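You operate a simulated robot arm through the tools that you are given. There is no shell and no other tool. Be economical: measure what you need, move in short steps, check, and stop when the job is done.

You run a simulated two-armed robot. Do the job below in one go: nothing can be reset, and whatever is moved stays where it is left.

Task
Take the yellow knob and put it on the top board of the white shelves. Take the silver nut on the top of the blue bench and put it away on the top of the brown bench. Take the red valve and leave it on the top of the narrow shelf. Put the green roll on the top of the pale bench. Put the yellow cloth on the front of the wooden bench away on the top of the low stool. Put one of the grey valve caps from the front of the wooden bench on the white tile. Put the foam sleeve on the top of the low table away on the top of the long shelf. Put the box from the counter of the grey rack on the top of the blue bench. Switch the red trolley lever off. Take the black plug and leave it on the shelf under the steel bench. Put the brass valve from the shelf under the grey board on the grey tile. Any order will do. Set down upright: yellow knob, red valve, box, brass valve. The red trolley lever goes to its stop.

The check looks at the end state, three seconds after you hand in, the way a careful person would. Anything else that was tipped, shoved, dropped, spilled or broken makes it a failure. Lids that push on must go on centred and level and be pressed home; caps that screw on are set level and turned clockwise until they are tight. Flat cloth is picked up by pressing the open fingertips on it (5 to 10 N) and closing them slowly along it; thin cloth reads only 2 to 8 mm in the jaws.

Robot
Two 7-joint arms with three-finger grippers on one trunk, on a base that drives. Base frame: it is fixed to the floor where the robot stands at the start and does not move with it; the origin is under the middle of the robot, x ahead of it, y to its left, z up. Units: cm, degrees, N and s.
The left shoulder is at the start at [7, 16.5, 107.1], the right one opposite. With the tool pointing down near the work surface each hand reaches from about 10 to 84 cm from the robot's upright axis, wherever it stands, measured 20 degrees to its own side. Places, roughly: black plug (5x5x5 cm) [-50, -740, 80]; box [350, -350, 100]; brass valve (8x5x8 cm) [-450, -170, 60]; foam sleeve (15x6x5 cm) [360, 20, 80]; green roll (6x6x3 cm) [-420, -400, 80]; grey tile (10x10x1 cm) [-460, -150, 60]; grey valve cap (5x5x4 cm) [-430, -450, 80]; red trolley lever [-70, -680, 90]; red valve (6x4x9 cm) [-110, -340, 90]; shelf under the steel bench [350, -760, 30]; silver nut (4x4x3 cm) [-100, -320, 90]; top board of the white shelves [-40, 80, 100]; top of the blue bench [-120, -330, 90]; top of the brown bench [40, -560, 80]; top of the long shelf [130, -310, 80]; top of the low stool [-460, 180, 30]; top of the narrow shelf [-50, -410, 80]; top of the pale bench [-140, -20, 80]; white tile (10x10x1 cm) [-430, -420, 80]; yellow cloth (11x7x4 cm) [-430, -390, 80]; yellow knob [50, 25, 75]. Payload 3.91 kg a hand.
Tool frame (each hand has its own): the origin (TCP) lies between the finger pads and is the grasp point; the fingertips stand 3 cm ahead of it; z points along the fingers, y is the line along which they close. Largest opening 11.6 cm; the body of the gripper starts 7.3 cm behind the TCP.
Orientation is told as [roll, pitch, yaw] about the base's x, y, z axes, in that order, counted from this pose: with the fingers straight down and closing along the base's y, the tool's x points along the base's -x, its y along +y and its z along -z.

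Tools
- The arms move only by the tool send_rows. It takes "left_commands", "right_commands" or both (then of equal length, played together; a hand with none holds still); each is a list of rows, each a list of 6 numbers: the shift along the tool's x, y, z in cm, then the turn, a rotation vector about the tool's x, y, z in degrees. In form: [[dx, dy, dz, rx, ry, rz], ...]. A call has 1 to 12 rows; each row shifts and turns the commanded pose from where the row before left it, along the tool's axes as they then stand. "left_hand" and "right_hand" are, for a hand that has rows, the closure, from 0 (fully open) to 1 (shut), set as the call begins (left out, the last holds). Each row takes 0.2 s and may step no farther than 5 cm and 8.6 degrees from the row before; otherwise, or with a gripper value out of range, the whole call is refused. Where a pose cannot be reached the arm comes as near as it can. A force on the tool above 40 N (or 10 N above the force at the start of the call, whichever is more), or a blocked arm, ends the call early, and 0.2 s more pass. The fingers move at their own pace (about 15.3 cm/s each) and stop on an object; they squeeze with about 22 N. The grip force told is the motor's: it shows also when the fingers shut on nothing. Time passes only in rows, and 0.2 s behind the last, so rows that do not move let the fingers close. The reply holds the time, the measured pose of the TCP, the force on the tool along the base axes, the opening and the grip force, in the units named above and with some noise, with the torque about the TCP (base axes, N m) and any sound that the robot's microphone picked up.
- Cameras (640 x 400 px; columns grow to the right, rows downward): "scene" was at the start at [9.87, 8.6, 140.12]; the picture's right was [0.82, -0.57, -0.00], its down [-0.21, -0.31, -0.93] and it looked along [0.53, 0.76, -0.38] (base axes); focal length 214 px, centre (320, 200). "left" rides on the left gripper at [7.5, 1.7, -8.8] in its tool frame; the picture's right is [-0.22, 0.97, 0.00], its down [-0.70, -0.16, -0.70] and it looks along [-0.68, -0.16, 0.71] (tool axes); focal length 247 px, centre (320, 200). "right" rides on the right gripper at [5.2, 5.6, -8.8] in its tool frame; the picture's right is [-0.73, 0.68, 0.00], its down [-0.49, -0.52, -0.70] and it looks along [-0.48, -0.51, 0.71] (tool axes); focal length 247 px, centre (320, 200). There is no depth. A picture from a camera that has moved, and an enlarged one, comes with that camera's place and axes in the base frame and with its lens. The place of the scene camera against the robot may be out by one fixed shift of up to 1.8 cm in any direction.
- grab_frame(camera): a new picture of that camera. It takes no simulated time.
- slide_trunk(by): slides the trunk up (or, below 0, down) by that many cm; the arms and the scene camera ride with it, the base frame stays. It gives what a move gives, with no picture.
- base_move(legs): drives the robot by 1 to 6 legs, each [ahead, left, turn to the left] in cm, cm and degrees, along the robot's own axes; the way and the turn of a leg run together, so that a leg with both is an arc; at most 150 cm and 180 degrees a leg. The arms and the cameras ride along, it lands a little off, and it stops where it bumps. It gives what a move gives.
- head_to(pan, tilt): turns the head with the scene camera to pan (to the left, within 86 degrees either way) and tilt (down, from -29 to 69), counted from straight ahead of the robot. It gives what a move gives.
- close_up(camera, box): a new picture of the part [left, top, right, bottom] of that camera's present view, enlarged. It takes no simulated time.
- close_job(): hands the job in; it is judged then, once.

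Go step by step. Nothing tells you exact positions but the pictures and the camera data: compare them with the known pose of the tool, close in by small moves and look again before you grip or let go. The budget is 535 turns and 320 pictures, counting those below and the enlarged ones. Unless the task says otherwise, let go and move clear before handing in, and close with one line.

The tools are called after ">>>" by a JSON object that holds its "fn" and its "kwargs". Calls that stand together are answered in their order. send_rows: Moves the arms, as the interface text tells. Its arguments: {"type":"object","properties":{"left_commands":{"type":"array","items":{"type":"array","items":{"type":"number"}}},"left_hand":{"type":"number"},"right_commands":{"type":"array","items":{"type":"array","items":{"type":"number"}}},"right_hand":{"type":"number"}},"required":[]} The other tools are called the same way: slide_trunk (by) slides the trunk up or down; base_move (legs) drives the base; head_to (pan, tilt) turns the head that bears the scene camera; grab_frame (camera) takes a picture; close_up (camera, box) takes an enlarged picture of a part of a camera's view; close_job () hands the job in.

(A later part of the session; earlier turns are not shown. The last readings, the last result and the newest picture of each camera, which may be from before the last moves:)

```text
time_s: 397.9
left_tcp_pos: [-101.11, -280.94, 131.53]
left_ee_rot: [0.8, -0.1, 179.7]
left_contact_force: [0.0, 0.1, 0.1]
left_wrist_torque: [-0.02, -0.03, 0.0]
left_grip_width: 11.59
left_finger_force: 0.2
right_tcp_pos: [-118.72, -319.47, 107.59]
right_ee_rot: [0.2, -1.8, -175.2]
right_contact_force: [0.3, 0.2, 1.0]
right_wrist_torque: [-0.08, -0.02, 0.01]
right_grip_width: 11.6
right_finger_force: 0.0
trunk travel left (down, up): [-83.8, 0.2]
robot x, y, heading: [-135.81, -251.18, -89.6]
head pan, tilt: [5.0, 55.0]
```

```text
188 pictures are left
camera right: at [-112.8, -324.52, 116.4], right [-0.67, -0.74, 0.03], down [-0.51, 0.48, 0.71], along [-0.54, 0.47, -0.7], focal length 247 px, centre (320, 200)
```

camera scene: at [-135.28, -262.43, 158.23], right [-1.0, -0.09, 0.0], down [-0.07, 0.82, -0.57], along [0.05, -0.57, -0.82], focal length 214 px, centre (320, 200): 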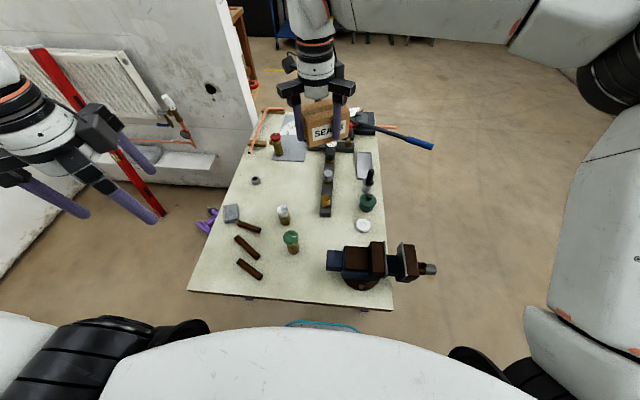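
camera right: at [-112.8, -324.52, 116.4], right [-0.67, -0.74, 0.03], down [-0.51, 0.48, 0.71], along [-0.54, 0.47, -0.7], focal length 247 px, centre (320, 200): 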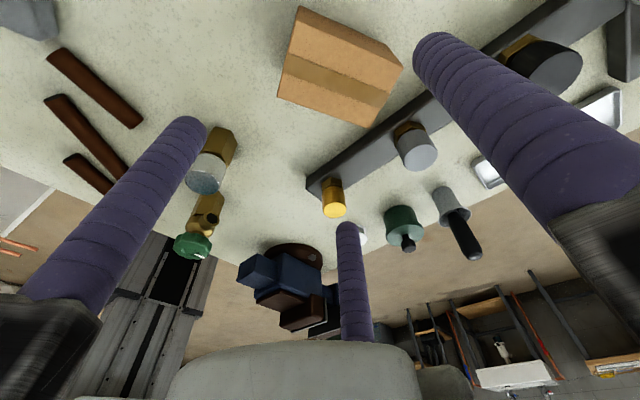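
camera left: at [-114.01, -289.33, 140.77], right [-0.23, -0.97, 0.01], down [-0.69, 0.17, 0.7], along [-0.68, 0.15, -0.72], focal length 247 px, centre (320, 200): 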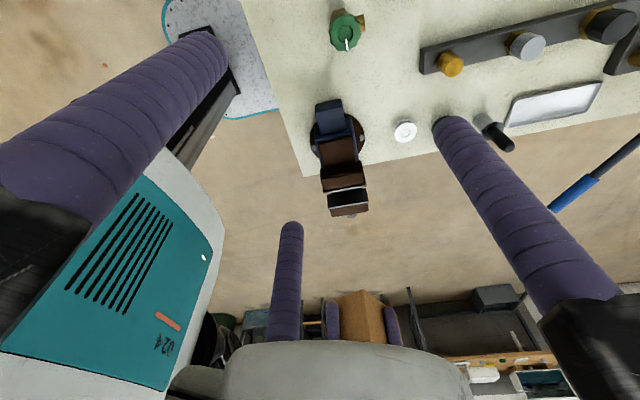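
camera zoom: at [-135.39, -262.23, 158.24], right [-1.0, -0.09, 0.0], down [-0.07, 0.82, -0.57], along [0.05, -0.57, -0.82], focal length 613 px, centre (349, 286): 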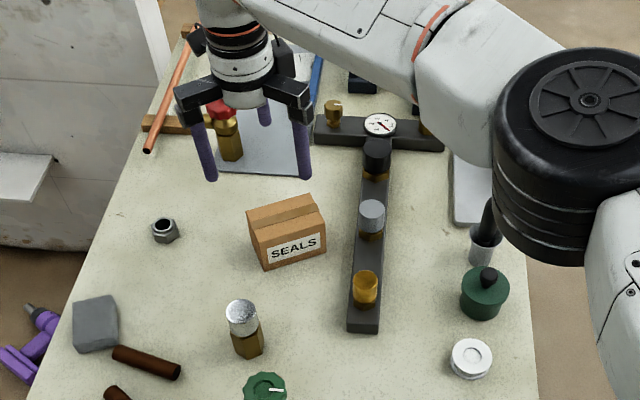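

Box stands fine. I retract the right hand and bring the left hand over the silver nut at about [-102.7, -318.7].

>>> {"fn": "send_rows", "kwargs": {"right_commands": [[-2.85, -3.15, -1.7, 0, 0, 0], [-2.85, -3.15, -1.7, 0, 0, 0], [-2.85, -3.15, -1.7, 0, 0, 0], [-2.85, -3.15, -1.7, 0, 0, 0], [-2.85, -3.15, -1.7, 0, 0, 0], [-2.85, -3.15, -1.7, 0, 0, 0], [-2.85, -3.15, -1.7, 0, 0, 0], [-2.85, -3.15, -1.7, 0, 0, 0], [-2.85, -3.15, -1.7, 0, 0, 0], [-2.85, -3.15, -1.7, 0, 0, 0]]}}

>>> {"fn": "send_rows", "kwargs": {"left_commands": [[-0.2, 4.2, 2.4, 0, 0, 0], [-0.2, 4.2, 2.4, 0, 0, 0], [-0.2, 4.2, 2.4, 0, 0, 0], [-0.2, 4.2, 2.4, 0, 0, 0], [-0.2, 4.2, 2.4, 0, 0, 0], [-0.2, 4.2, 2.4, 0, 0, 0], [-0.2, 4.2, 2.4, 0, 0, 0], [-0.2, 4.2, 2.4, 0, 0, 0], [0, 4, 2.4, 0, 0, 0]]}}

>>> {"fn": "grab_frame", "kwargs": {"camera": "left"}}

>>> {"fn": "close_up", "kwargs": {"camera": "scene", "box": [210, 100, 370, 240]}}

```text
time_s: 400.1
left_tcp_pos: [-101.24, -280.76, 131.68]
left_ee_rot: [0.9, -0.1, 179.6]
left_contact_force: [-0.4, 0.6, -1.4]
left_wrist_torque: [-0.03, -0.01, -0.01]
left_grip_width: 11.59
left_finger_force: 0.0
right_tcp_pos: [-149.32, -290.35, 125.28]
right_ee_rot: [0.3, -1.9, -175.2]
right_contact_force: [-0.8, 0.1, -0.2]
right_wrist_torque: [-0.02, -0.01, -0.01]
right_grip_width: 11.6
right_finger_force: 0.1
trunk travel left (down, up): [-83.8, 0.2]
robot x, y, heading: [-135.62, -251.32, -89.8]
head pan, tilt: [5.0, 55.0]
```

```text
time_s: 402.1
left_tcp_pos: [-103.08, -319.09, 110.25]
left_ee_rot: [0.7, -0.1, 179.7]
left_contact_force: [-0.6, -0.5, 0.4]
left_wrist_torque: [0.04, 0.0, 0.01]
left_grip_width: 11.59
left_finger_force: 0.1
right_tcp_pos: [-149.12, -290.81, 125.21]
right_ee_rot: [0.1, -1.8, -175.2]
right_contact_force: [0.6, -0.9, -1.3]
right_wrist_torque: [0.03, 0.03, 0.04]
right_grip_width: 11.59
right_finger_force: 0.2
trunk travel left (down, up): [-83.8, 0.2]
robot x, y, heading: [-135.32, -251.33, -89.8]
head pan, tilt: [5.0, 55.0]
```

```text
187 pictures are left
camera left: at [-95.45, -320.69, 119.08], right [-0.23, -0.97, 0.01], down [-0.7, 0.17, 0.7], along [-0.68, 0.15, -0.72], focal length 247 px, centre (320, 200)
```

left: 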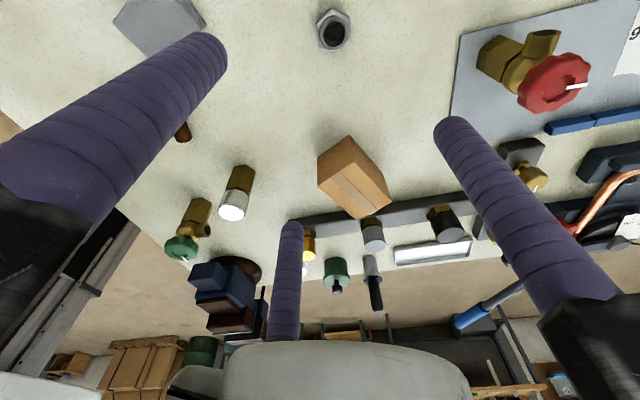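

```text
2.86 times, centred on (290, 170) of scene
camera zoom: at [-135.42, -262.69, 158.21], right [-1.0, -0.09, 0.0], down [-0.07, 0.82, -0.57], along [0.05, -0.57, -0.82], focal length 613 px, centre (406, 286)
```

zoom: 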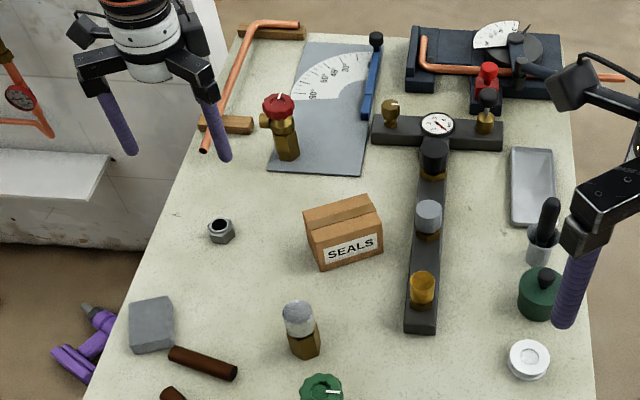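

>>> {"fn": "send_rows", "kwargs": {"left_commands": [[1.1, 1, 4, 0, 0, 0], [1.1, 1, 4, 0, 0, 0], [0, 0, 4, 0, 0, 0]], "left_hand": 0.35}}

>>> {"fn": "grab_frame", "kwargs": {"camera": "left"}}

```text
time_s: 402.9
left_tcp_pos: [-100.7, -321.04, 98.32]
left_ee_rot: [0.8, -0.1, 179.6]
left_contact_force: [0.4, -0.3, 1.4]
left_wrist_torque: [-0.02, 0.02, -0.03]
left_grip_width: 7.55
left_finger_force: 0.1
right_tcp_pos: [-149.0, -290.53, 125.3]
right_ee_rot: [0.2, -1.8, -175.1]
right_contact_force: [0.3, -0.2, -0.2]
right_wrist_torque: [0.02, 0.0, -0.01]
right_grip_width: 11.6
right_finger_force: 0.1
trunk travel left (down, up): [-83.8, 0.2]
robot x, y, heading: [-135.71, -251.1, -89.6]
head pan, tilt: [5.0, 55.0]
```

```text
185 pictures are left
camera left: at [-93.22, -322.64, 107.09], right [-0.23, -0.97, 0.01], down [-0.69, 0.17, 0.7], along [-0.68, 0.15, -0.72], focal length 247 px, centre (320, 200)
```

left: 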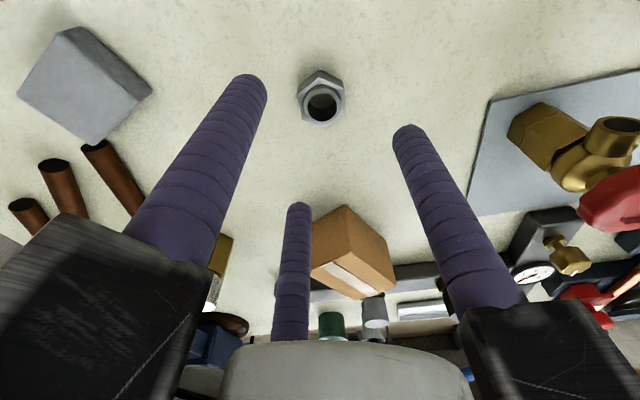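

>>> {"fn": "send_rows", "kwargs": {"left_commands": [[-0.3, 0.1, 4, 0, 0, 0], [0, 0, 3.5, 0, 0, 0], [0, 0, 1.5, 0, 0, 0]]}}

>>> {"fn": "send_rows", "kwargs": {"left_commands": [[0, 0, 0, 0, 0, 0], [0, 0, 0, 0, 0, 0], [0, 0, 0, 0, 0, 0]], "left_hand": 1}}

>>> {"fn": "grab_frame", "kwargs": {"camera": "left"}}

```text
time_s: 403.7
left_tcp_pos: [-101.22, -321.42, 89.42]
left_ee_rot: [0.8, 0.1, 179.7]
left_contact_force: [-0.7, 1.3, 0.1]
left_wrist_torque: [-0.02, -0.02, 0.03]
left_grip_width: 7.56
left_finger_force: 0.0
right_tcp_pos: [-149.15, -290.54, 125.24]
right_ee_rot: [0.2, -1.9, -175.2]
right_contact_force: [0.3, 0.1, 0.0]
right_wrist_torque: [-0.05, 0.0, -0.01]
right_grip_width: 11.61
right_finger_force: 0.1
trunk travel left (down, up): [-83.8, 0.2]
robot x, y, heading: [-135.56, -251.22, -89.8]
head pan, tilt: [5.0, 55.0]
```

```text
time_s: 404.5
left_tcp_pos: [-101.23, -321.44, 89.4]
left_ee_rot: [0.7, -0.1, 179.7]
left_contact_force: [-0.1, -0.6, 1.2]
left_wrist_torque: [0.01, -0.01, 0.01]
left_grip_width: 3.64
left_finger_force: 22.3
right_tcp_pos: [-149.2, -290.58, 125.24]
right_ee_rot: [0.2, -1.8, -175.2]
right_contact_force: [-0.6, 0.0, -0.6]
right_wrist_torque: [0.01, -0.01, 0.04]
right_grip_width: 11.61
right_finger_force: 0.1
trunk travel left (down, up): [-83.8, 0.2]
robot x, y, heading: [-135.31, -251.32, -90.1]
head pan, tilt: [5.0, 55.0]
```

```text
184 pictures are left
camera left: at [-93.68, -322.89, 98.1], right [-0.23, -0.97, 0.01], down [-0.69, 0.17, 0.7], along [-0.68, 0.15, -0.72], focal length 247 px, centre (320, 200)
```

left: 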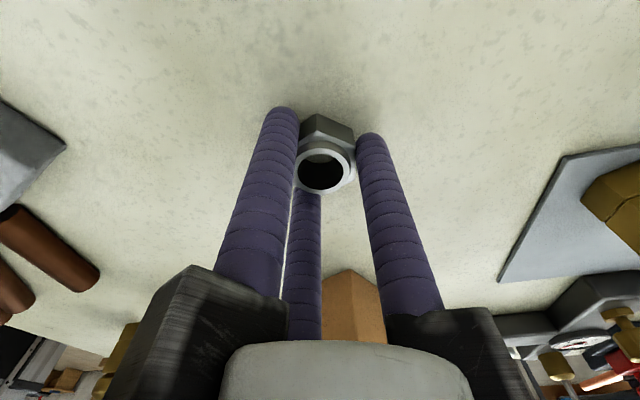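

Nut in hand. I lift, tuck and drive back around to the south side for the red valve.

>>> {"fn": "send_rows", "kwargs": {"left_commands": [[0, 0, -3, 0, 0, 0], [0, 0, -4.5, 0, 0, 0], [0, -1, -4.5, 0, 0, 0], [0, -2, -4.3, 0, 0, 0], [-0.5, -2.5, -4, 0, 0, 0], [-1, -3.2, -3, 0, 0, 0], [-2, -3.5, -2.5, 0, 0, 0], [-3, -3.5, -1.5, 0, 0, 0], [-2.5, -4, -1, 0, 0, 0], [-2.5, -4, -1, 0, 0, 0], [-2.5, -4, -1, 0, 0, 0], [-2, -4, 0, 0, 0, 0]]}}

>>> {"fn": "base_move", "kwargs": {"legs": [[-26, 0, 0], [0, -82, 0], [150, 0, 0], [60, 0, 0]]}}

```text
time_s: 407.1
left_tcp_pos: [-116.79, -288.98, 119.43]
left_ee_rot: [0.9, -0.1, 179.7]
left_contact_force: [0.7, 1.1, -0.4]
left_wrist_torque: [-0.01, 0.01, -0.02]
left_grip_width: 3.38
left_finger_force: 21.9
right_tcp_pos: [-148.98, -290.51, 125.33]
right_ee_rot: [0.3, -2.0, -175.1]
right_contact_force: [0.4, 0.6, -0.7]
right_wrist_torque: [0.01, 0.03, 0.0]
right_grip_width: 11.58
right_finger_force: 0.1
trunk travel left (down, up): [-83.8, 0.2]
robot x, y, heading: [-135.58, -250.86, -90.0]
head pan, tilt: [5.0, 55.0]
```

```text
time_s: 422.8
left_tcp_pos: [-199.88, -471.59, 119.39]
left_ee_rot: [0.8, 0.0, 178.9]
left_contact_force: [0.3, 0.7, -1.7]
left_wrist_torque: [0.01, -0.04, -0.01]
left_grip_width: 3.29
left_finger_force: 22.5
right_tcp_pos: [-232.0, -472.78, 125.23]
right_ee_rot: [0.1, -2.0, -176.2]
right_contact_force: [0.3, -0.5, 0.1]
right_wrist_torque: [-0.01, 0.04, 0.01]
right_grip_width: 11.59
right_finger_force: 0.1
trunk travel left (down, up): [-83.8, 0.2]
robot x, y, heading: [-217.97, -434.03, -90.6]
head pan, tilt: [5.0, 55.0]
```

>>> {"fn": "base_move", "kwargs": {"legs": [[15, 0, 0], [0, 0, 179.8], [0, -84, 0.6], [22, 0, 0]]}}

>>> {"fn": "head_to", "kwargs": {"pan": -10, "tilt": 50}}

>>> {"fn": "grab_frame", "kwargs": {"camera": "scene"}}

```text
time_s: 437.1
left_tcp_pos: [-157.62, -383.46, 119.5]
left_ee_rot: [0.8, 0.0, 3.3]
left_contact_force: [0.8, 0.1, -1.1]
left_wrist_torque: [-0.01, 0.0, 0.01]
left_grip_width: 3.26
left_finger_force: 22.0
right_tcp_pos: [-125.65, -379.99, 125.35]
right_ee_rot: [0.3, -1.9, 8.3]
right_contact_force: [0.2, -0.2, -0.3]
right_wrist_torque: [0.02, 0.04, 0.0]
right_grip_width: 11.62
right_finger_force: 0.1
trunk travel left (down, up): [-83.8, 0.2]
robot x, y, heading: [-136.74, -419.76, 93.9]
head pan, tilt: [5.0, 55.0]
```

```text
time_s: 437.9
left_tcp_pos: [-157.64, -383.22, 119.38]
left_ee_rot: [0.6, 0.0, 3.3]
left_contact_force: [-0.4, 0.2, -1.2]
left_wrist_torque: [-0.03, -0.01, 0.0]
left_grip_width: 3.23
left_finger_force: 22.0
right_tcp_pos: [-125.49, -379.74, 125.21]
right_ee_rot: [0.1, -1.8, 8.3]
right_contact_force: [0.6, 0.9, -0.1]
right_wrist_torque: [-0.04, -0.02, -0.03]
right_grip_width: 11.63
right_finger_force: 0.1
trunk travel left (down, up): [-83.8, 0.2]
robot x, y, heading: [-136.76, -419.88, 93.4]
head pan, tilt: [-10.0, 50.0]
```

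```text
183 pictures are left
camera scene: at [-136.64, -406.28, 158.88], right [0.99, -0.11, 0.0], down [-0.08, -0.76, -0.64], along [0.07, 0.64, -0.77], focal length 214 px, centre (320, 200)
```

scene: 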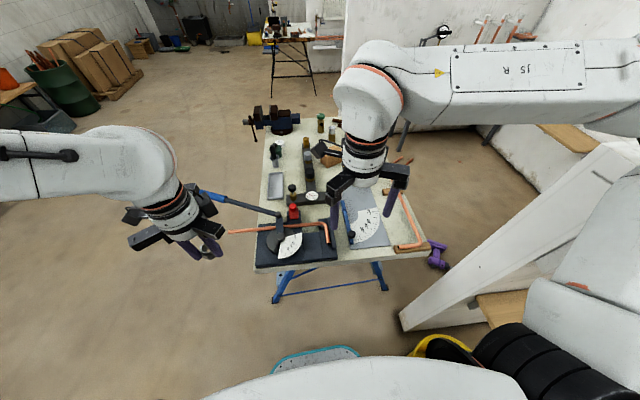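

>>> {"fn": "base_move", "kwargs": {"legs": [[8, 0, -3]]}}

>>> {"fn": "send_rows", "kwargs": {"right_commands": [[0, 0, 0, 0.1, 1.9, 0], [-3.3, 3.4, 1, 0, 0, 0], [-3.3, 3.4, 1, 0, 0, 0], [-3.3, 3.4, 1, 0, 0, 0], [-3.3, 3.4, 1, 0, 0, 0], [-1, 4.5, 1.2, 0, 0, 0], [-0.5, 4.5, 1.2, 0, 0, 0], [-0.5, 4.5, 1.2, 0, 0, 0]]}}

>>> {"fn": "grab_frame", "kwargs": {"camera": "right"}}

>>> {"fn": "grab_frame", "kwargs": {"camera": "scene"}}

```text
time_s: 438.9
left_tcp_pos: [-155.99, -374.58, 119.56]
left_ee_rot: [0.9, -0.2, 0.1]
left_contact_force: [0.3, -0.9, -0.7]
left_wrist_torque: [0.03, 0.02, 0.01]
left_grip_width: 3.22
left_finger_force: 22.3
right_tcp_pos: [-123.79, -373.01, 125.44]
right_ee_rot: [0.4, -1.9, 5.2]
right_contact_force: [0.1, -0.8, -0.7]
right_wrist_torque: [0.01, -0.04, -0.01]
right_grip_width: 11.59
right_finger_force: 0.0
trunk travel left (down, up): [-83.8, 0.2]
robot x, y, heading: [-136.79, -412.53, 90.7]
head pan, tilt: [-10.0, 50.0]
```

```text
time_s: 440.7
left_tcp_pos: [-155.86, -374.21, 119.34]
left_ee_rot: [0.7, 0.0, 0.1]
left_contact_force: [0.1, 0.8, -1.5]
left_wrist_torque: [-0.03, -0.03, 0.0]
left_grip_width: 3.22
left_finger_force: 22.1
right_tcp_pos: [-111.14, -344.13, 117.5]
right_ee_rot: [0.0, 0.0, 5.2]
right_contact_force: [0.1, -0.7, -0.4]
right_wrist_torque: [-0.03, 0.0, 0.03]
right_grip_width: 11.6
right_finger_force: 0.0
trunk travel left (down, up): [-83.8, 0.2]
robot x, y, heading: [-137.18, -412.06, 90.4]
head pan, tilt: [-10.0, 50.0]
```

```text
182 pictures are left
camera right: at [-116.9, -338.83, 126.34], right [0.67, 0.75, 0.0], down [0.53, -0.48, 0.7], along [0.52, -0.47, -0.71], focal length 247 px, centre (320, 200)
```

right: 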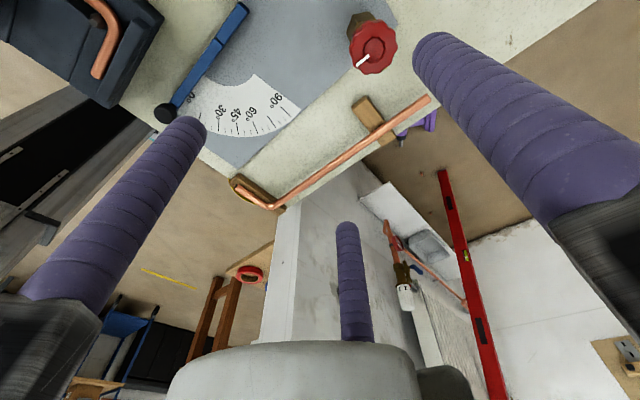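

```text
181 pictures are left
camera scene: at [-136.26, -398.27, 158.87], right [0.99, -0.16, 0.0], down [-0.13, -0.76, -0.64], along [0.11, 0.63, -0.77], focal length 214 px, centre (320, 200)
```

scene: 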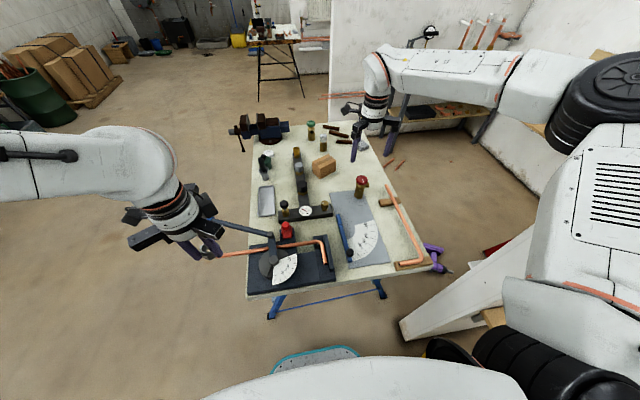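

>>> {"fn": "close_up", "kwargs": {"camera": "scene", "box": [330, 150, 400, 210]}}

>>> {"fn": "close_up", "kwargs": {"camera": "right", "box": [310, 0, 440, 100]}}

```text
6.67 times, centred on (365, 180) of scene
camera zoom: at [-136.26, -398.27, 158.87], right [0.99, -0.16, 0.0], down [-0.13, -0.76, -0.64], along [0.11, 0.63, -0.77], focal length 1430 px, centre (20, 333)
```

zoom: 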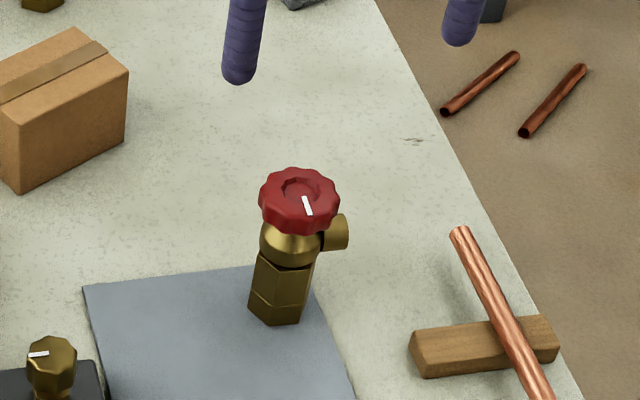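

```text
4.00 times, centred on (375, 50) of right
camera zoom: at [-116.9, -338.83, 126.34], right [0.67, 0.75, 0.0], down [0.53, -0.48, 0.7], along [0.52, -0.47, -0.71], focal length 988 px, centre (100, 800)
```

zoom: 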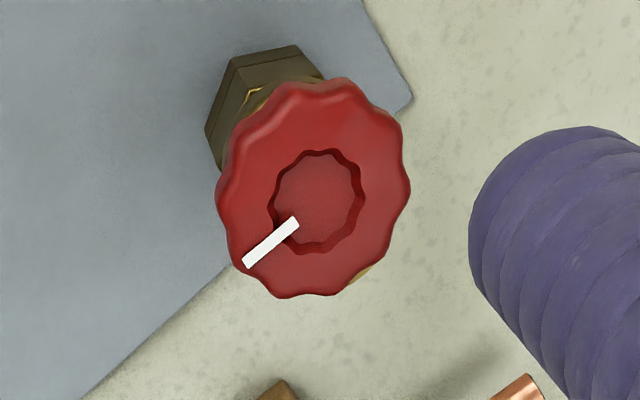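

The valve stands upright on a thin plate with its outlet toward +x. I centre over it, turn the jaws so the outlet falls in a gap, and descend.

>>> {"fn": "send_rows", "kwargs": {"right_commands": [[-1.9, 2.6, 0, 0, 0, 0], [-1.9, 2.6, 0, 0, 0, 0], [0, 0, 2, 0, 0, 8.4], [0, 0, 2, 0, 0, 8.4], [0, 0, 2, 0, 0, 8.4], [0, 0, 4, 0, 0, 0], [0, 0, 3.5, 0, 0, 0]]}}

>>> {"fn": "grab_frame", "kwargs": {"camera": "right"}}

>>> {"fn": "close_up", "kwargs": {"camera": "scene", "box": [310, 100, 430, 210]}}

```text
time_s: 442.3
left_tcp_pos: [-155.76, -374.21, 119.36]
left_ee_rot: [0.7, 0.1, 0.1]
left_contact_force: [0.1, 0.0, -0.6]
left_wrist_torque: [-0.03, 0.0, 0.03]
left_grip_width: 3.22
left_finger_force: 21.9
right_tcp_pos: [-107.77, -338.6, 104.19]
right_ee_rot: [0.1, 0.1, -20.1]
right_contact_force: [0.8, -0.4, -0.5]
right_wrist_torque: [0.01, -0.01, -0.02]
right_grip_width: 11.61
right_finger_force: 0.0
trunk travel left (down, up): [-83.8, 0.2]
robot x, y, heading: [-136.76, -412.41, 90.6]
head pan, tilt: [-10.0, 50.0]
```

```text
178 pictures are left
camera right: at [-110.74, -331.41, 113.23], right [0.92, 0.39, 0.0], down [0.28, -0.66, 0.7], along [0.27, -0.64, -0.72], focal length 247 px, centre (320, 200)
```

right: 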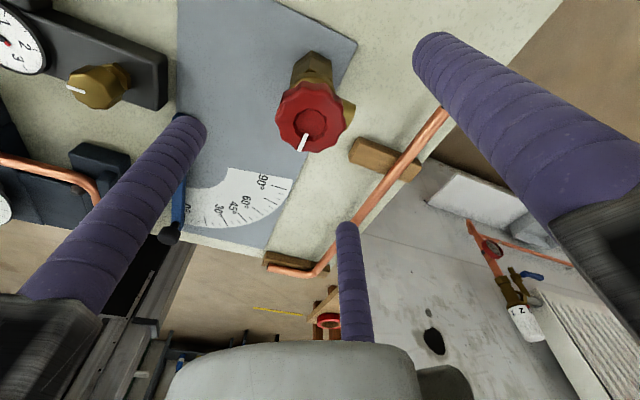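

```text
3.64 times, centred on (370, 155) of scene
camera zoom: at [-136.2, -398.38, 158.89], right [0.99, -0.16, 0.0], down [-0.13, -0.76, -0.64], along [0.11, 0.63, -0.77], focal length 780 px, centre (138, 364)
```

zoom: 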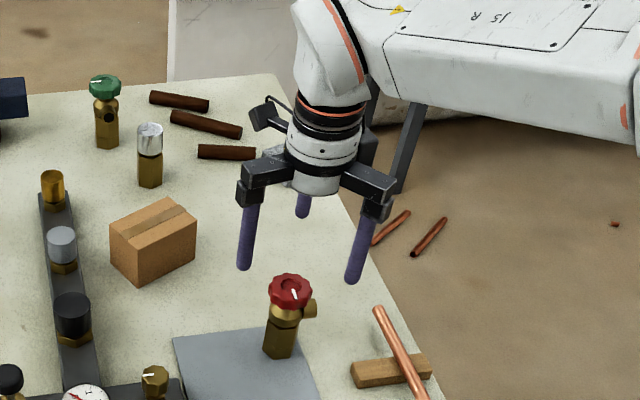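

>>> {"fn": "send_rows", "kwargs": {"right_commands": [[-0.1, -0.9, 3, 0, 0, 0], [0, 0, 4, 0, 0, 0], [0, 0, 3.5, 0, 0, 0], [0, 0, 2, 0, 0, 0]]}}

>>> {"fn": "grab_frame", "kwargs": {"camera": "right"}}

>>> {"fn": "close_up", "kwargs": {"camera": "scene", "box": [310, 130, 410, 220]}}

```text
time_s: 443.3
left_tcp_pos: [-155.9, -374.38, 119.58]
left_ee_rot: [0.8, 0.1, 0.1]
left_contact_force: [-0.8, -0.1, -1.1]
left_wrist_torque: [-0.01, 0.01, 0.01]
left_grip_width: 3.25
left_finger_force: 22.2
right_tcp_pos: [-107.96, -339.45, 91.7]
right_ee_rot: [0.1, 0.1, -20.0]
right_contact_force: [-0.2, 0.9, 0.4]
right_wrist_torque: [0.02, 0.03, -0.01]
right_grip_width: 11.6
right_finger_force: 0.2
trunk travel left (down, up): [-83.8, 0.2]
robot x, y, heading: [-136.81, -411.67, 90.4]
head pan, tilt: [-10.0, 50.0]
```

```text
176 pictures are left
camera right: at [-110.93, -332.23, 100.75], right [0.92, 0.39, 0.0], down [0.28, -0.66, 0.7], along [0.27, -0.64, -0.72], focal length 247 px, centre (320, 200)
```

right: 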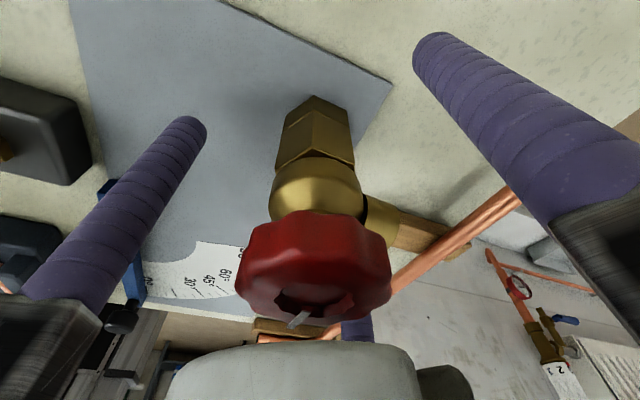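

```text
4.44 times, centred on (360, 175) of scene
camera zoom: at [-136.22, -398.47, 158.89], right [0.99, -0.16, 0.0], down [-0.13, -0.76, -0.64], along [0.11, 0.63, -0.77], focal length 953 px, centre (142, 311)
```

zoom: 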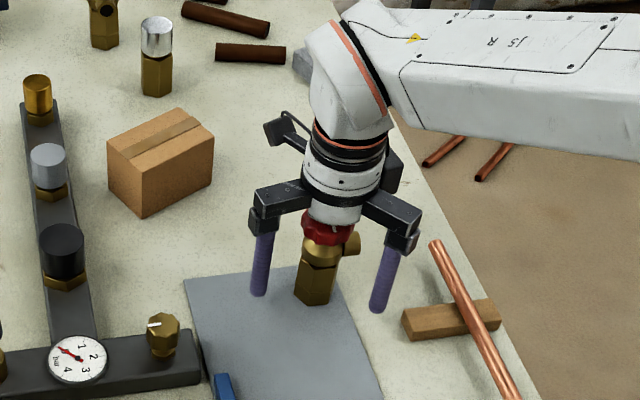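

>>> {"fn": "send_rows", "kwargs": {"right_commands": [[0, 0, 0, 0, 0, 0], [0, 0, 0, 0, 0, 0], [0, 0, 0, 0, 0, 0], [0, 0, 0, 0, 0, 0]], "right_hand": 1}}

>>> {"fn": "grab_frame", "kwargs": {"camera": "right"}}

```text
time_s: 444.3
left_tcp_pos: [-155.9, -374.29, 119.55]
left_ee_rot: [0.9, 0.1, 0.1]
left_contact_force: [0.2, -0.7, -0.2]
left_wrist_torque: [0.01, -0.01, -0.02]
left_grip_width: 3.24
left_finger_force: 22.0
right_tcp_pos: [-108.17, -339.4, 91.92]
right_ee_rot: [0.1, 0.1, -20.0]
right_contact_force: [-0.4, 1.6, 0.7]
right_wrist_torque: [-0.05, -0.03, 0.01]
right_grip_width: 4.65
right_finger_force: 22.2
trunk travel left (down, up): [-83.8, 0.2]
robot x, y, heading: [-137.37, -412.36, 90.6]
head pan, tilt: [-10.0, 50.0]
```

```text
174 pictures are left
camera right: at [-110.98, -332.25, 100.77], right [0.92, 0.39, 0.0], down [0.28, -0.66, 0.7], along [0.27, -0.64, -0.72], focal length 247 px, centre (320, 200)
```

right: 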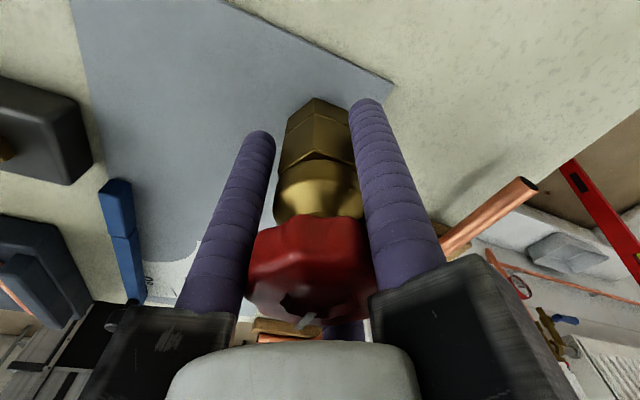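

Gripped. Lift and look toward the narrow shelf on the right.

>>> {"fn": "send_rows", "kwargs": {"right_commands": [[0, 0, -1.5, 0, 0, 0], [0, 0, -3, 0, 0, 0], [0, 0, -4, 0, 0, 0], [0, 0, -4.5, 0, 0, 0], [0, 0, -4.5, 0, 0, 0], [0, 0, -4.5, 0, 0, 0], [0, 0, -4.5, 0, 0, 0]]}}

>>> {"fn": "head_to", "kwargs": {"pan": -70, "tilt": 35}}

>>> {"fn": "grab_frame", "kwargs": {"camera": "scene"}}

>>> {"fn": "grab_frame", "kwargs": {"camera": "right"}}

```text
time_s: 445.9
left_tcp_pos: [-155.75, -374.37, 119.4]
left_ee_rot: [0.9, -0.1, 0.1]
left_contact_force: [0.1, -1.0, -0.1]
left_wrist_torque: [0.02, -0.01, -0.02]
left_grip_width: 3.25
left_finger_force: 21.8
right_tcp_pos: [-108.04, -339.36, 118.17]
right_ee_rot: [0.1, 0.1, -20.0]
right_contact_force: [0.7, -0.5, -4.4]
right_wrist_torque: [-0.01, 0.0, -0.01]
right_grip_width: 4.65
right_finger_force: 21.8
trunk travel left (down, up): [-83.8, 0.2]
robot x, y, heading: [-136.58, -412.12, 90.8]
head pan, tilt: [-10.0, 50.0]
```

```text
time_s: 447.2
left_tcp_pos: [-155.91, -374.19, 119.44]
left_ee_rot: [0.8, 0.0, 0.0]
left_contact_force: [-0.6, 0.2, -0.8]
left_wrist_torque: [0.0, -0.01, -0.02]
left_grip_width: 3.25
left_finger_force: 21.6
right_tcp_pos: [-107.99, -339.25, 118.04]
right_ee_rot: [0.0, 0.1, -20.0]
right_contact_force: [0.2, -0.1, -4.6]
right_wrist_torque: [-0.02, 0.0, -0.01]
right_grip_width: 4.66
right_finger_force: 21.8
trunk travel left (down, up): [-83.8, 0.2]
robot x, y, heading: [-137.16, -412.12, 90.5]
head pan, tilt: [-70.0, 35.0]
```

```text
173 pictures are left
camera scene: at [-129.25, -402.92, 161.06], right [0.35, -0.94, 0.0], down [-0.54, -0.2, -0.82], along [0.77, 0.29, -0.57], focal length 214 px, centre (320, 200)
```

scene: 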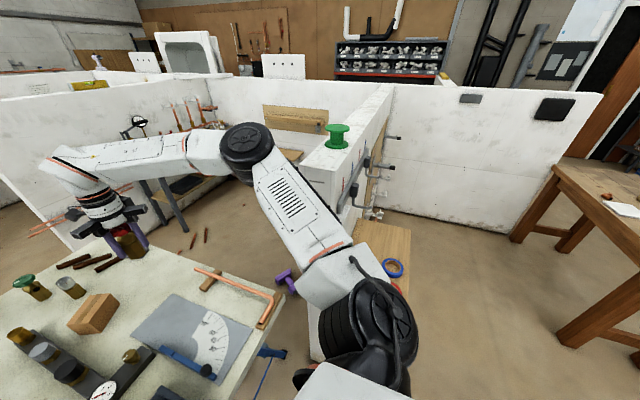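

```text
172 pictures are left
camera right: at [-110.96, -332.12, 127.07], right [0.92, 0.39, 0.0], down [0.28, -0.66, 0.7], along [0.27, -0.64, -0.72], focal length 247 px, centre (320, 200)
```

right: 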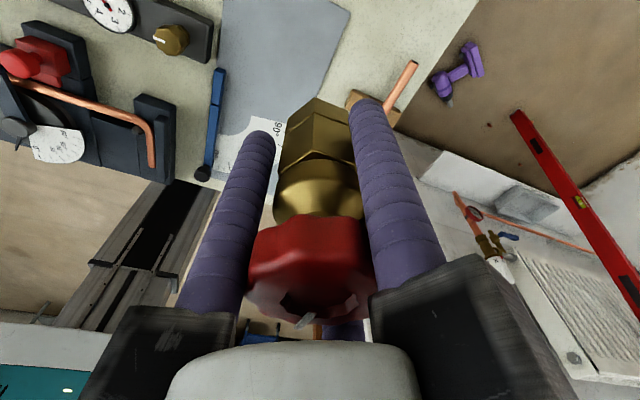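

>>> {"fn": "send_rows", "kwargs": {"right_commands": [[0.1, -3, -0.4, 0, 0, 0], [0.1, -3, -0.4, 0, 0, 0], [0.1, -3, -0.4, 0, 0, 0], [0.1, -3, -0.4, 0, 0, 0], [0.1, -3, -0.4, 0, 0, 0], [0.1, -3, -0.4, 0, 0, 0], [0.1, -3, -0.4, 0, 0, 0], [0.1, -3, -0.4, 0, 0, 0], [0.1, -3, -0.4, 0, 0, 0], [0.1, -3, -0.4, 0, 0, 0], [0.1, -3, -0.4, 0, 0, 0], [0.1, -3, -0.4, 0, 0, 0]]}}

>>> {"fn": "base_move", "kwargs": {"legs": [[-75, 0, -0.6], [0, -105, 0]]}}

>>> {"fn": "head_to", "kwargs": {"pan": 0, "tilt": 40}}

>>> {"fn": "grab_frame", "kwargs": {"camera": "scene"}}

```text
time_s: 449.8
left_tcp_pos: [-155.8, -374.46, 119.36]
left_ee_rot: [0.8, 0.0, 0.0]
left_contact_force: [-0.7, 0.3, -0.2]
left_wrist_torque: [0.03, 0.02, -0.05]
left_grip_width: 3.24
left_finger_force: 22.0
right_tcp_pos: [-121.37, -372.98, 123.08]
right_ee_rot: [0.1, 0.1, -20.1]
right_contact_force: [-0.3, 0.3, -5.1]
right_wrist_torque: [0.01, 0.0, 0.0]
right_grip_width: 4.64
right_finger_force: 21.9
trunk travel left (down, up): [-83.8, 0.2]
robot x, y, heading: [-136.75, -412.05, 90.5]
head pan, tilt: [-70.0, 35.0]
```

```text
time_s: 458.9
left_tcp_pos: [-48.15, -450.18, 119.45]
left_ee_rot: [0.7, -0.1, -2.9]
left_contact_force: [-0.4, -0.8, 0.2]
left_wrist_torque: [-0.01, -0.02, 0.03]
left_grip_width: 3.24
left_finger_force: 21.7
right_tcp_pos: [-13.49, -450.43, 122.96]
right_ee_rot: [0.2, 0.1, -22.9]
right_contact_force: [0.0, -0.5, -5.0]
right_wrist_torque: [0.01, -0.07, 0.01]
right_grip_width: 4.68
right_finger_force: 22.0
trunk travel left (down, up): [-83.8, 0.2]
robot x, y, heading: [-31.25, -488.78, 87.4]
head pan, tilt: [-70.0, 35.0]
```

```text
time_s: 460.3
left_tcp_pos: [-48.01, -450.12, 119.4]
left_ee_rot: [0.6, -0.1, -2.9]
left_contact_force: [-0.3, 0.0, -0.6]
left_wrist_torque: [0.02, -0.02, -0.03]
left_grip_width: 3.24
left_finger_force: 21.7
right_tcp_pos: [-13.35, -450.44, 123.0]
right_ee_rot: [0.1, 0.1, -22.8]
right_contact_force: [-0.1, -0.2, -5.0]
right_wrist_torque: [-0.01, 0.02, 0.0]
right_grip_width: 4.64
right_finger_force: 21.8
trunk travel left (down, up): [-83.8, 0.2]
robot x, y, heading: [-30.93, -488.96, 87.5]
head pan, tilt: [0.0, 40.0]
```

```text
171 pictures are left
camera scene: at [-30.99, -474.32, 160.31], right [1.0, -0.04, 0.0], down [-0.03, -0.64, -0.77], along [0.03, 0.77, -0.64], focal length 214 px, centre (320, 200)
```

scene: 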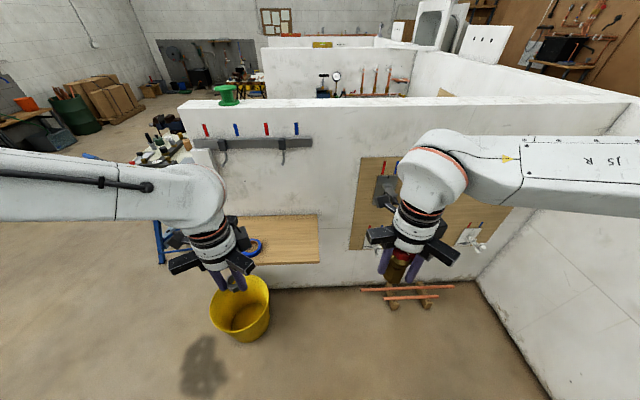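

The narrow shelf board spans about x to -29, y -420..-390, with a tape roll at its west end. I step forward, move the left hand aside and bring the valve over the free part.

>>> {"fn": "base_move", "kwargs": {"legs": [[16, 0, 0]]}}

>>> {"fn": "send_rows", "kwargs": {"left_commands": [[2.5, -0.5, -1, 0, 0, 0], [2.5, -0.5, -1, 0, 0, 0], [2.5, -0.5, -1, 0, 0, 0], [2.5, -0.5, -1, 0, 0, 0], [2.5, -0.5, -1, 0, 0, 0], [2.5, -0.5, -1, 0, 0, 0], [2.5, -0.5, -1, 0, 0, 0], [2.5, -0.5, -1, 0, 0, 0]]}}

>>> {"fn": "send_rows", "kwargs": {"right_commands": [[3, 1.36, 0, 0, 0, 0], [3, 1.36, 0, 0, 0, 0], [3, 1.36, 0, 0, 0, 0], [3, 1.36, 0, 0, 0, 0], [3, 1.36, 0, 0, 0, 0], [3, 1.36, 0, 0, 0, 0], [3, 1.36, 0, 0, 0, 0], [3, 1.36, 0, 0, 0, 0], [3, 1.36, 0, 0, 0, 0], [3, 1.36, 0, 0, 0, 0], [3, 1.36, 0, 0, 0, 0], [3, 1.36, 0, 0, 0, 0]]}}

>>> {"fn": "grab_frame", "kwargs": {"camera": "scene"}}

>>> {"fn": "grab_frame", "kwargs": {"camera": "right"}}

```text
time_s: 461.7
left_tcp_pos: [-47.18, -434.42, 119.46]
left_ee_rot: [0.8, 0.0, -3.1]
left_contact_force: [1.1, -0.1, 0.1]
left_wrist_torque: [0.03, 0.01, 0.0]
left_grip_width: 3.22
left_finger_force: 22.3
right_tcp_pos: [-12.73, -435.1, 123.05]
right_ee_rot: [0.3, 0.1, -23.1]
right_contact_force: [-0.2, 1.0, -4.2]
right_wrist_torque: [0.0, 0.01, 0.02]
right_grip_width: 4.65
right_finger_force: 22.0
trunk travel left (down, up): [-83.8, 0.2]
robot x, y, heading: [-30.76, -472.86, 87.7]
head pan, tilt: [0.0, 40.0]
```

```text
time_s: 463.5
left_tcp_pos: [-67.51, -437.3, 127.4]
left_ee_rot: [0.7, -0.1, -3.0]
left_contact_force: [-1.5, -0.4, -0.4]
left_wrist_torque: [0.0, -0.01, -0.01]
left_grip_width: 3.24
left_finger_force: 21.7
right_tcp_pos: [-12.77, -434.87, 123.01]
right_ee_rot: [0.1, 0.1, -23.1]
right_contact_force: [0.1, -0.5, -5.0]
right_wrist_torque: [-0.02, 0.01, -0.03]
right_grip_width: 4.68
right_finger_force: 21.9
trunk travel left (down, up): [-83.8, 0.2]
robot x, y, heading: [-30.18, -473.0, 87.4]
head pan, tilt: [0.0, 40.0]
```

```text
time_s: 466.1
left_tcp_pos: [-67.64, -437.06, 127.24]
left_ee_rot: [0.7, -0.2, -3.1]
left_contact_force: [-0.5, 0.4, -1.7]
left_wrist_torque: [0.02, 0.02, 0.0]
left_grip_width: 3.21
left_finger_force: 22.0
right_tcp_pos: [-39.59, -405.65, 122.68]
right_ee_rot: [0.2, -0.1, -23.0]
right_contact_force: [-0.2, 0.5, -4.8]
right_wrist_torque: [-0.05, -0.03, 0.0]
right_grip_width: 4.66
right_finger_force: 22.3
trunk travel left (down, up): [-83.8, 0.2]
robot x, y, heading: [-30.67, -473.28, 87.3]
head pan, tilt: [0.0, 40.0]
```

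```text
170 pictures are left
camera scene: at [-30.62, -458.3, 160.29], right [1.0, -0.04, 0.0], down [-0.03, -0.64, -0.77], along [0.04, 0.76, -0.64], focal length 214 px, centre (320, 200)
```

scene: 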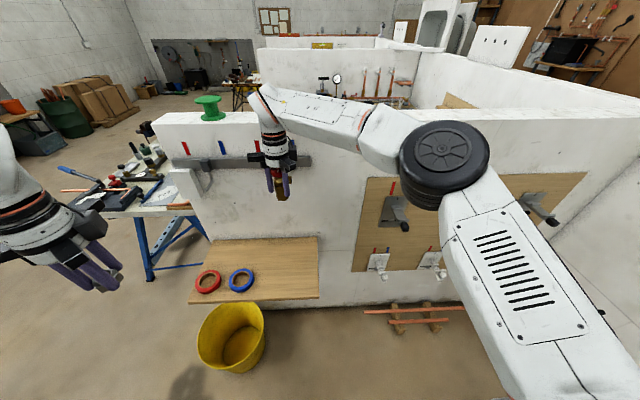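

```text
169 pictures are left
camera right: at [-42.23, -398.26, 131.72], right [0.94, 0.34, 0.0], down [0.24, -0.67, 0.7], along [0.24, -0.66, -0.71], focal length 247 px, centre (320, 200)
```

right: 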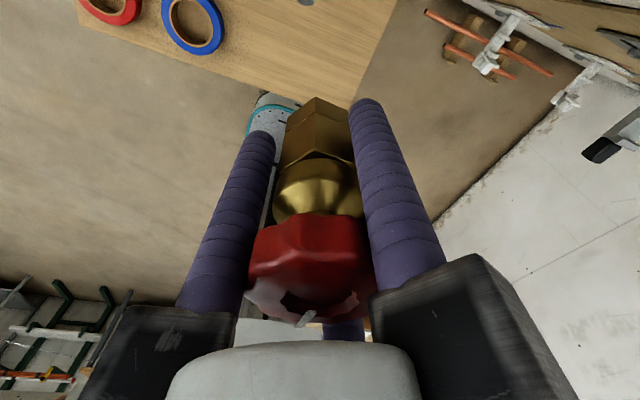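

>>> {"fn": "send_rows", "kwargs": {"right_commands": [[-2.3, -1.7, 0, 0, 0, 0], [-2.4, -1.7, 0, 0, 0, 0], [0, 0, 3, 0, 0, 0], [0, 0, 4, 0, 0, 0], [0, 0, 4, 0, 0, 0], [0, 0, 4, 0, 0, 0], [0, 0, 4, 0, 0, 0], [0, 0, 4, 0, 0, 0], [0, 0, 4, 0, 0, 0], [0, 0, 3, 0, 0, 0]]}}

>>> {"fn": "grab_frame", "kwargs": {"camera": "right"}}

>>> {"fn": "close_up", "kwargs": {"camera": "scene", "box": [220, 150, 400, 310]}}

```text
time_s: 468.3
left_tcp_pos: [-67.46, -437.21, 127.34]
left_ee_rot: [0.7, 0.0, -3.1]
left_contact_force: [-0.7, 0.5, -0.7]
left_wrist_torque: [-0.01, -0.03, 0.04]
left_grip_width: 3.22
left_finger_force: 22.0
right_tcp_pos: [-36.58, -410.48, 92.99]
right_ee_rot: [0.1, 0.1, -23.1]
right_contact_force: [-0.3, 0.4, -4.4]
right_wrist_torque: [0.0, 0.03, -0.03]
right_grip_width: 4.67
right_finger_force: 22.3
trunk travel left (down, up): [-83.8, 0.2]
robot x, y, heading: [-30.62, -472.75, 87.6]
head pan, tilt: [0.0, 40.0]
```

```text
168 pictures are left
camera right: at [-39.24, -403.14, 101.94], right [0.94, 0.34, 0.0], down [0.24, -0.67, 0.7], along [0.24, -0.66, -0.72], focal length 247 px, centre (320, 200)
```

right: 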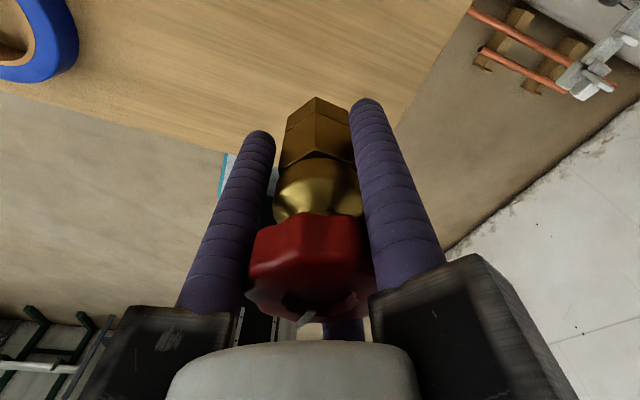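

```text
2.50 times, centred on (310, 230) of scene
camera zoom: at [-30.33, -458.37, 160.3], right [1.0, -0.04, 0.0], down [-0.03, -0.64, -0.77], along [0.03, 0.76, -0.64], focal length 536 px, centre (345, 125)
```

zoom: 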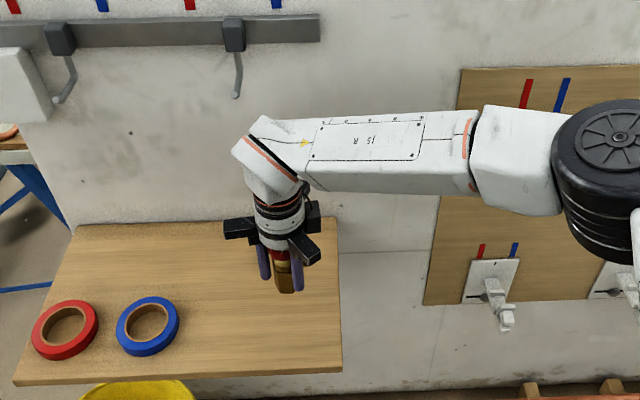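

>>> {"fn": "send_rows", "kwargs": {"right_commands": [[0, 0, 2, 0, 0, 0], [0, 0, 2, 0, 0, 0], [0, 0, 1, 0, 0, 0], [0, 0, 0.7, 0, 0, 0], [0, 0, 0.6, 0, 0, 0]]}}

>>> {"fn": "send_rows", "kwargs": {"right_commands": [[0, 0, 0.4, 0, 0, 0], [0, 0, 0.4, 0, 0, 0], [0, 0, 0.4, 0, 0, 0], [0, 0, 0.4, 0, 0, 0], [0, 0, 0.4, 0, 0, 0]]}}

>>> {"fn": "close_up", "kwargs": {"camera": "scene", "box": [240, 200, 360, 300]}}

```text
time_s: 469.5
left_tcp_pos: [-67.54, -437.19, 127.23]
left_ee_rot: [0.8, -0.1, -3.1]
left_contact_force: [0.3, -0.3, -0.3]
left_wrist_torque: [0.0, -0.05, 0.05]
left_grip_width: 3.25
left_finger_force: 21.8
right_tcp_pos: [-36.37, -410.38, 86.66]
right_ee_rot: [0.0, 0.1, -23.1]
right_contact_force: [0.5, 0.4, -4.7]
right_wrist_torque: [0.0, 0.02, -0.03]
right_grip_width: 4.66
right_finger_force: 22.1
trunk travel left (down, up): [-83.8, 0.2]
robot x, y, heading: [-30.5, -473.35, 87.2]
head pan, tilt: [0.0, 40.0]
```

```text
time_s: 470.7
left_tcp_pos: [-67.48, -437.49, 127.53]
left_ee_rot: [0.9, 0.1, -3.0]
left_contact_force: [0.1, 0.2, 0.2]
left_wrist_torque: [-0.02, -0.02, 0.01]
left_grip_width: 3.24
left_finger_force: 22.2
right_tcp_pos: [-36.54, -410.34, 85.14]
right_ee_rot: [0.4, 0.3, -23.1]
right_contact_force: [-1.1, 2.9, 21.0]
right_wrist_torque: [-0.13, 0.0, -0.02]
right_grip_width: 4.72
right_finger_force: 22.2
trunk travel left (down, up): [-83.8, 0.2]
robot x, y, heading: [-30.36, -473.13, 87.4]
head pan, tilt: [0.0, 40.0]
```

```text
4.00 times, centred on (300, 250) of scene
camera zoom: at [-30.34, -458.75, 160.38], right [1.0, -0.04, 0.0], down [-0.03, -0.64, -0.77], along [0.03, 0.77, -0.64], focal length 858 px, centre (400, 0)
```

zoom: 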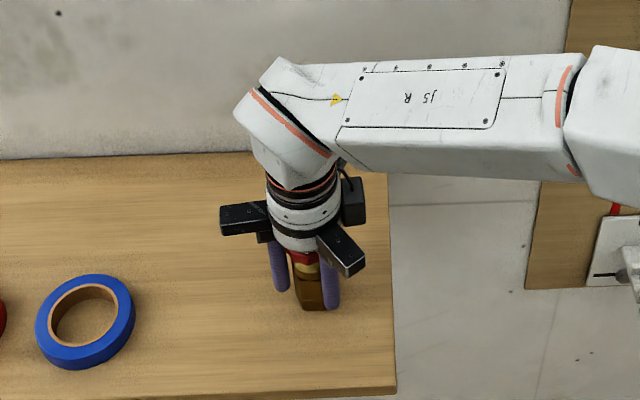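

Touchdown at 21 N. I release and rise.

>>> {"fn": "send_rows", "kwargs": {"right_commands": [[0, 0, -0.15, 0, 0, 0], [0, 0, 0, 0, 0, 0], [0, 0, 0, 0, 0, 0]], "right_hand": 0.3}}

>>> {"fn": "grab_frame", "kwargs": {"camera": "right"}}

```text
time_s: 471.5
left_tcp_pos: [-67.43, -437.26, 127.28]
left_ee_rot: [0.7, 0.0, -3.1]
left_contact_force: [0.2, 0.1, -0.9]
left_wrist_torque: [0.0, 0.02, -0.02]
left_grip_width: 3.24
left_finger_force: 22.2
right_tcp_pos: [-36.47, -410.37, 84.9]
right_ee_rot: [0.1, 0.1, -23.1]
right_contact_force: [0.0, -0.7, 0.3]
right_wrist_torque: [-0.02, -0.01, 0.0]
right_grip_width: 8.12
right_finger_force: 0.0
trunk travel left (down, up): [-83.8, 0.2]
robot x, y, heading: [-30.4, -473.18, 87.5]
head pan, tilt: [0.0, 40.0]
```

```text
165 pictures are left
camera right: at [-39.01, -403.15, 93.88], right [0.94, 0.34, 0.0], down [0.24, -0.67, 0.7], along [0.24, -0.66, -0.72], focal length 247 px, centre (320, 200)
```

right: 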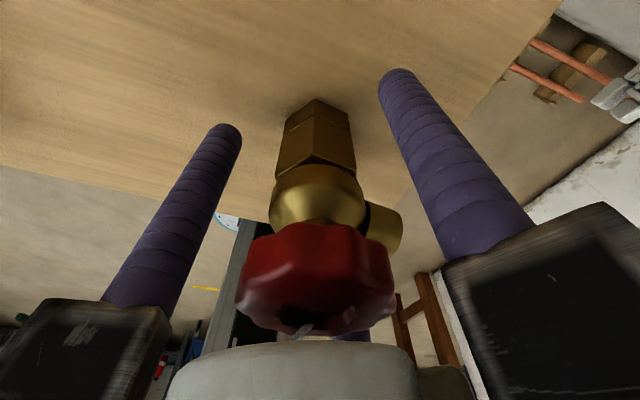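

>>> {"fn": "send_rows", "kwargs": {"right_commands": [[0, 0, -2, 0, 0, 0], [0, 0, -4, 0, 0, 0], [0, 0, -4, 0, 0, 0], [0, 0, -4, 0, 0, 0], [0, 0, -4, 0, 0, 0], [0, 0, -4, 0, 0, 0], [0, 0, -4, 0, 0, 0]]}}

>>> {"fn": "close_up", "kwargs": {"camera": "scene", "box": [220, 180, 380, 300]}}

```text
time_s: 473.1
left_tcp_pos: [-67.28, -437.47, 127.31]
left_ee_rot: [0.8, 0.0, -3.0]
left_contact_force: [0.0, 0.2, -0.8]
left_wrist_torque: [0.01, 0.01, 0.02]
left_grip_width: 3.21
left_finger_force: 22.2
right_tcp_pos: [-36.52, -410.56, 111.14]
right_ee_rot: [0.1, 0.1, -22.9]
right_contact_force: [0.7, -0.5, -0.6]
right_wrist_torque: [0.01, 0.03, -0.02]
right_grip_width: 8.12
right_finger_force: 0.0
trunk travel left (down, up): [-83.8, 0.2]
robot x, y, heading: [-30.46, -472.97, 87.2]
head pan, tilt: [0.0, 40.0]
```

```text
3.33 times, centred on (300, 240) of scene
camera zoom: at [-30.33, -458.62, 160.31], right [1.0, -0.04, 0.0], down [-0.03, -0.64, -0.77], along [0.03, 0.77, -0.64], focal length 715 px, centre (387, 67)
```

zoom: 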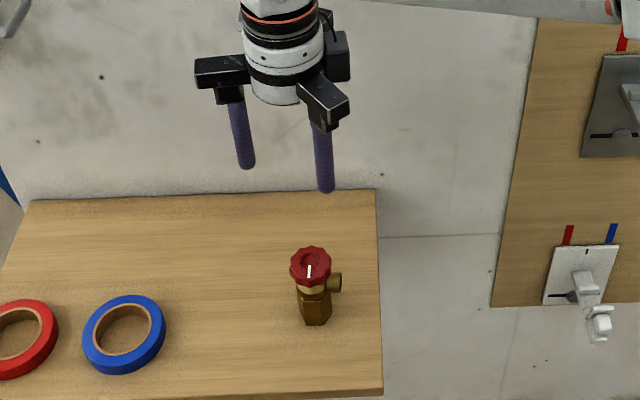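

Valve done. Now I tuck the right hand and look for the brown bench for the nut.

>>> {"fn": "send_rows", "kwargs": {"right_commands": [[-2, -3.5, -2, 0, 0, 0], [-2, -3.5, -2, 0, 0, 0], [-2, -3.5, -2, 0, 0, 0], [-2, -3.5, -2, 0, 0, 0], [-2, -3.5, -1, 0, 0, 0], [-2, -3.5, 0, 0, 0, 0], [-2, -3.5, 0, 0, 0, 0]], "right_hand": 0}}

>>> {"fn": "base_move", "kwargs": {"legs": [[-25, 0, 0], [0, 0, -60]]}}

>>> {"fn": "head_to", "kwargs": {"pan": -45, "tilt": 35}}

>>> {"fn": "grab_frame", "kwargs": {"camera": "scene"}}

```text
time_s: 474.7
left_tcp_pos: [-67.32, -437.55, 127.4]
left_ee_rot: [0.8, 0.1, -3.1]
left_contact_force: [0.2, -0.2, -0.3]
left_wrist_torque: [0.02, 0.02, 0.0]
left_grip_width: 3.24
left_finger_force: 22.1
right_tcp_pos: [-33.11, -439.01, 119.86]
right_ee_rot: [0.2, 0.1, -23.1]
right_contact_force: [0.7, -0.9, 0.4]
right_wrist_torque: [0.01, 0.01, -0.04]
right_grip_width: 11.62
right_finger_force: 0.0
trunk travel left (down, up): [-83.8, 0.2]
robot x, y, heading: [-30.59, -473.1, 87.3]
head pan, tilt: [0.0, 40.0]
```

```text
time_s: 479.2
left_tcp_pos: [-17.84, -448.34, 127.38]
left_ee_rot: [0.8, 0.0, -64.6]
left_contact_force: [-0.5, -0.4, -0.1]
left_wrist_torque: [-0.03, -0.03, -0.01]
left_grip_width: 3.24
left_finger_force: 22.0
right_tcp_pos: [-2.73, -478.97, 119.77]
right_ee_rot: [0.1, 0.1, -84.6]
right_contact_force: [0.2, 0.3, 0.1]
right_wrist_torque: [0.01, 0.02, 0.0]
right_grip_width: 11.61
right_finger_force: 0.0
trunk travel left (down, up): [-83.8, 0.2]
robot x, y, heading: [-31.41, -497.79, 26.1]
head pan, tilt: [0.0, 40.0]
```

```text
time_s: 480.4
left_tcp_pos: [-17.93, -448.28, 127.32]
left_ee_rot: [0.8, 0.2, -64.6]
left_contact_force: [-0.3, 0.1, -0.9]
left_wrist_torque: [0.0, -0.02, -0.03]
left_grip_width: 3.23
left_finger_force: 22.7
right_tcp_pos: [-2.8, -479.0, 119.7]
right_ee_rot: [0.2, 0.1, -84.6]
right_contact_force: [-0.2, 0.6, 0.6]
right_wrist_torque: [0.0, 0.0, -0.02]
right_grip_width: 11.6
right_finger_force: 0.1
trunk travel left (down, up): [-83.8, 0.2]
robot x, y, heading: [-31.99, -497.49, 25.9]
head pan, tilt: [-45.0, 35.0]
```

```text
163 pictures are left
camera scene: at [-19.21, -497.45, 161.07], right [-0.33, -0.95, 0.0], down [-0.54, 0.19, -0.82], along [0.77, -0.27, -0.57], focal length 214 px, centre (320, 200)
```

scene: 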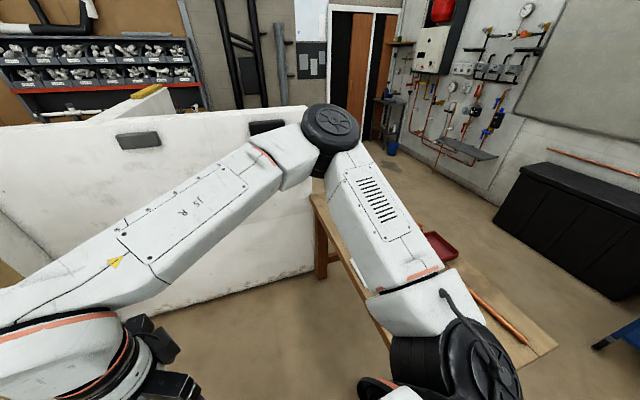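

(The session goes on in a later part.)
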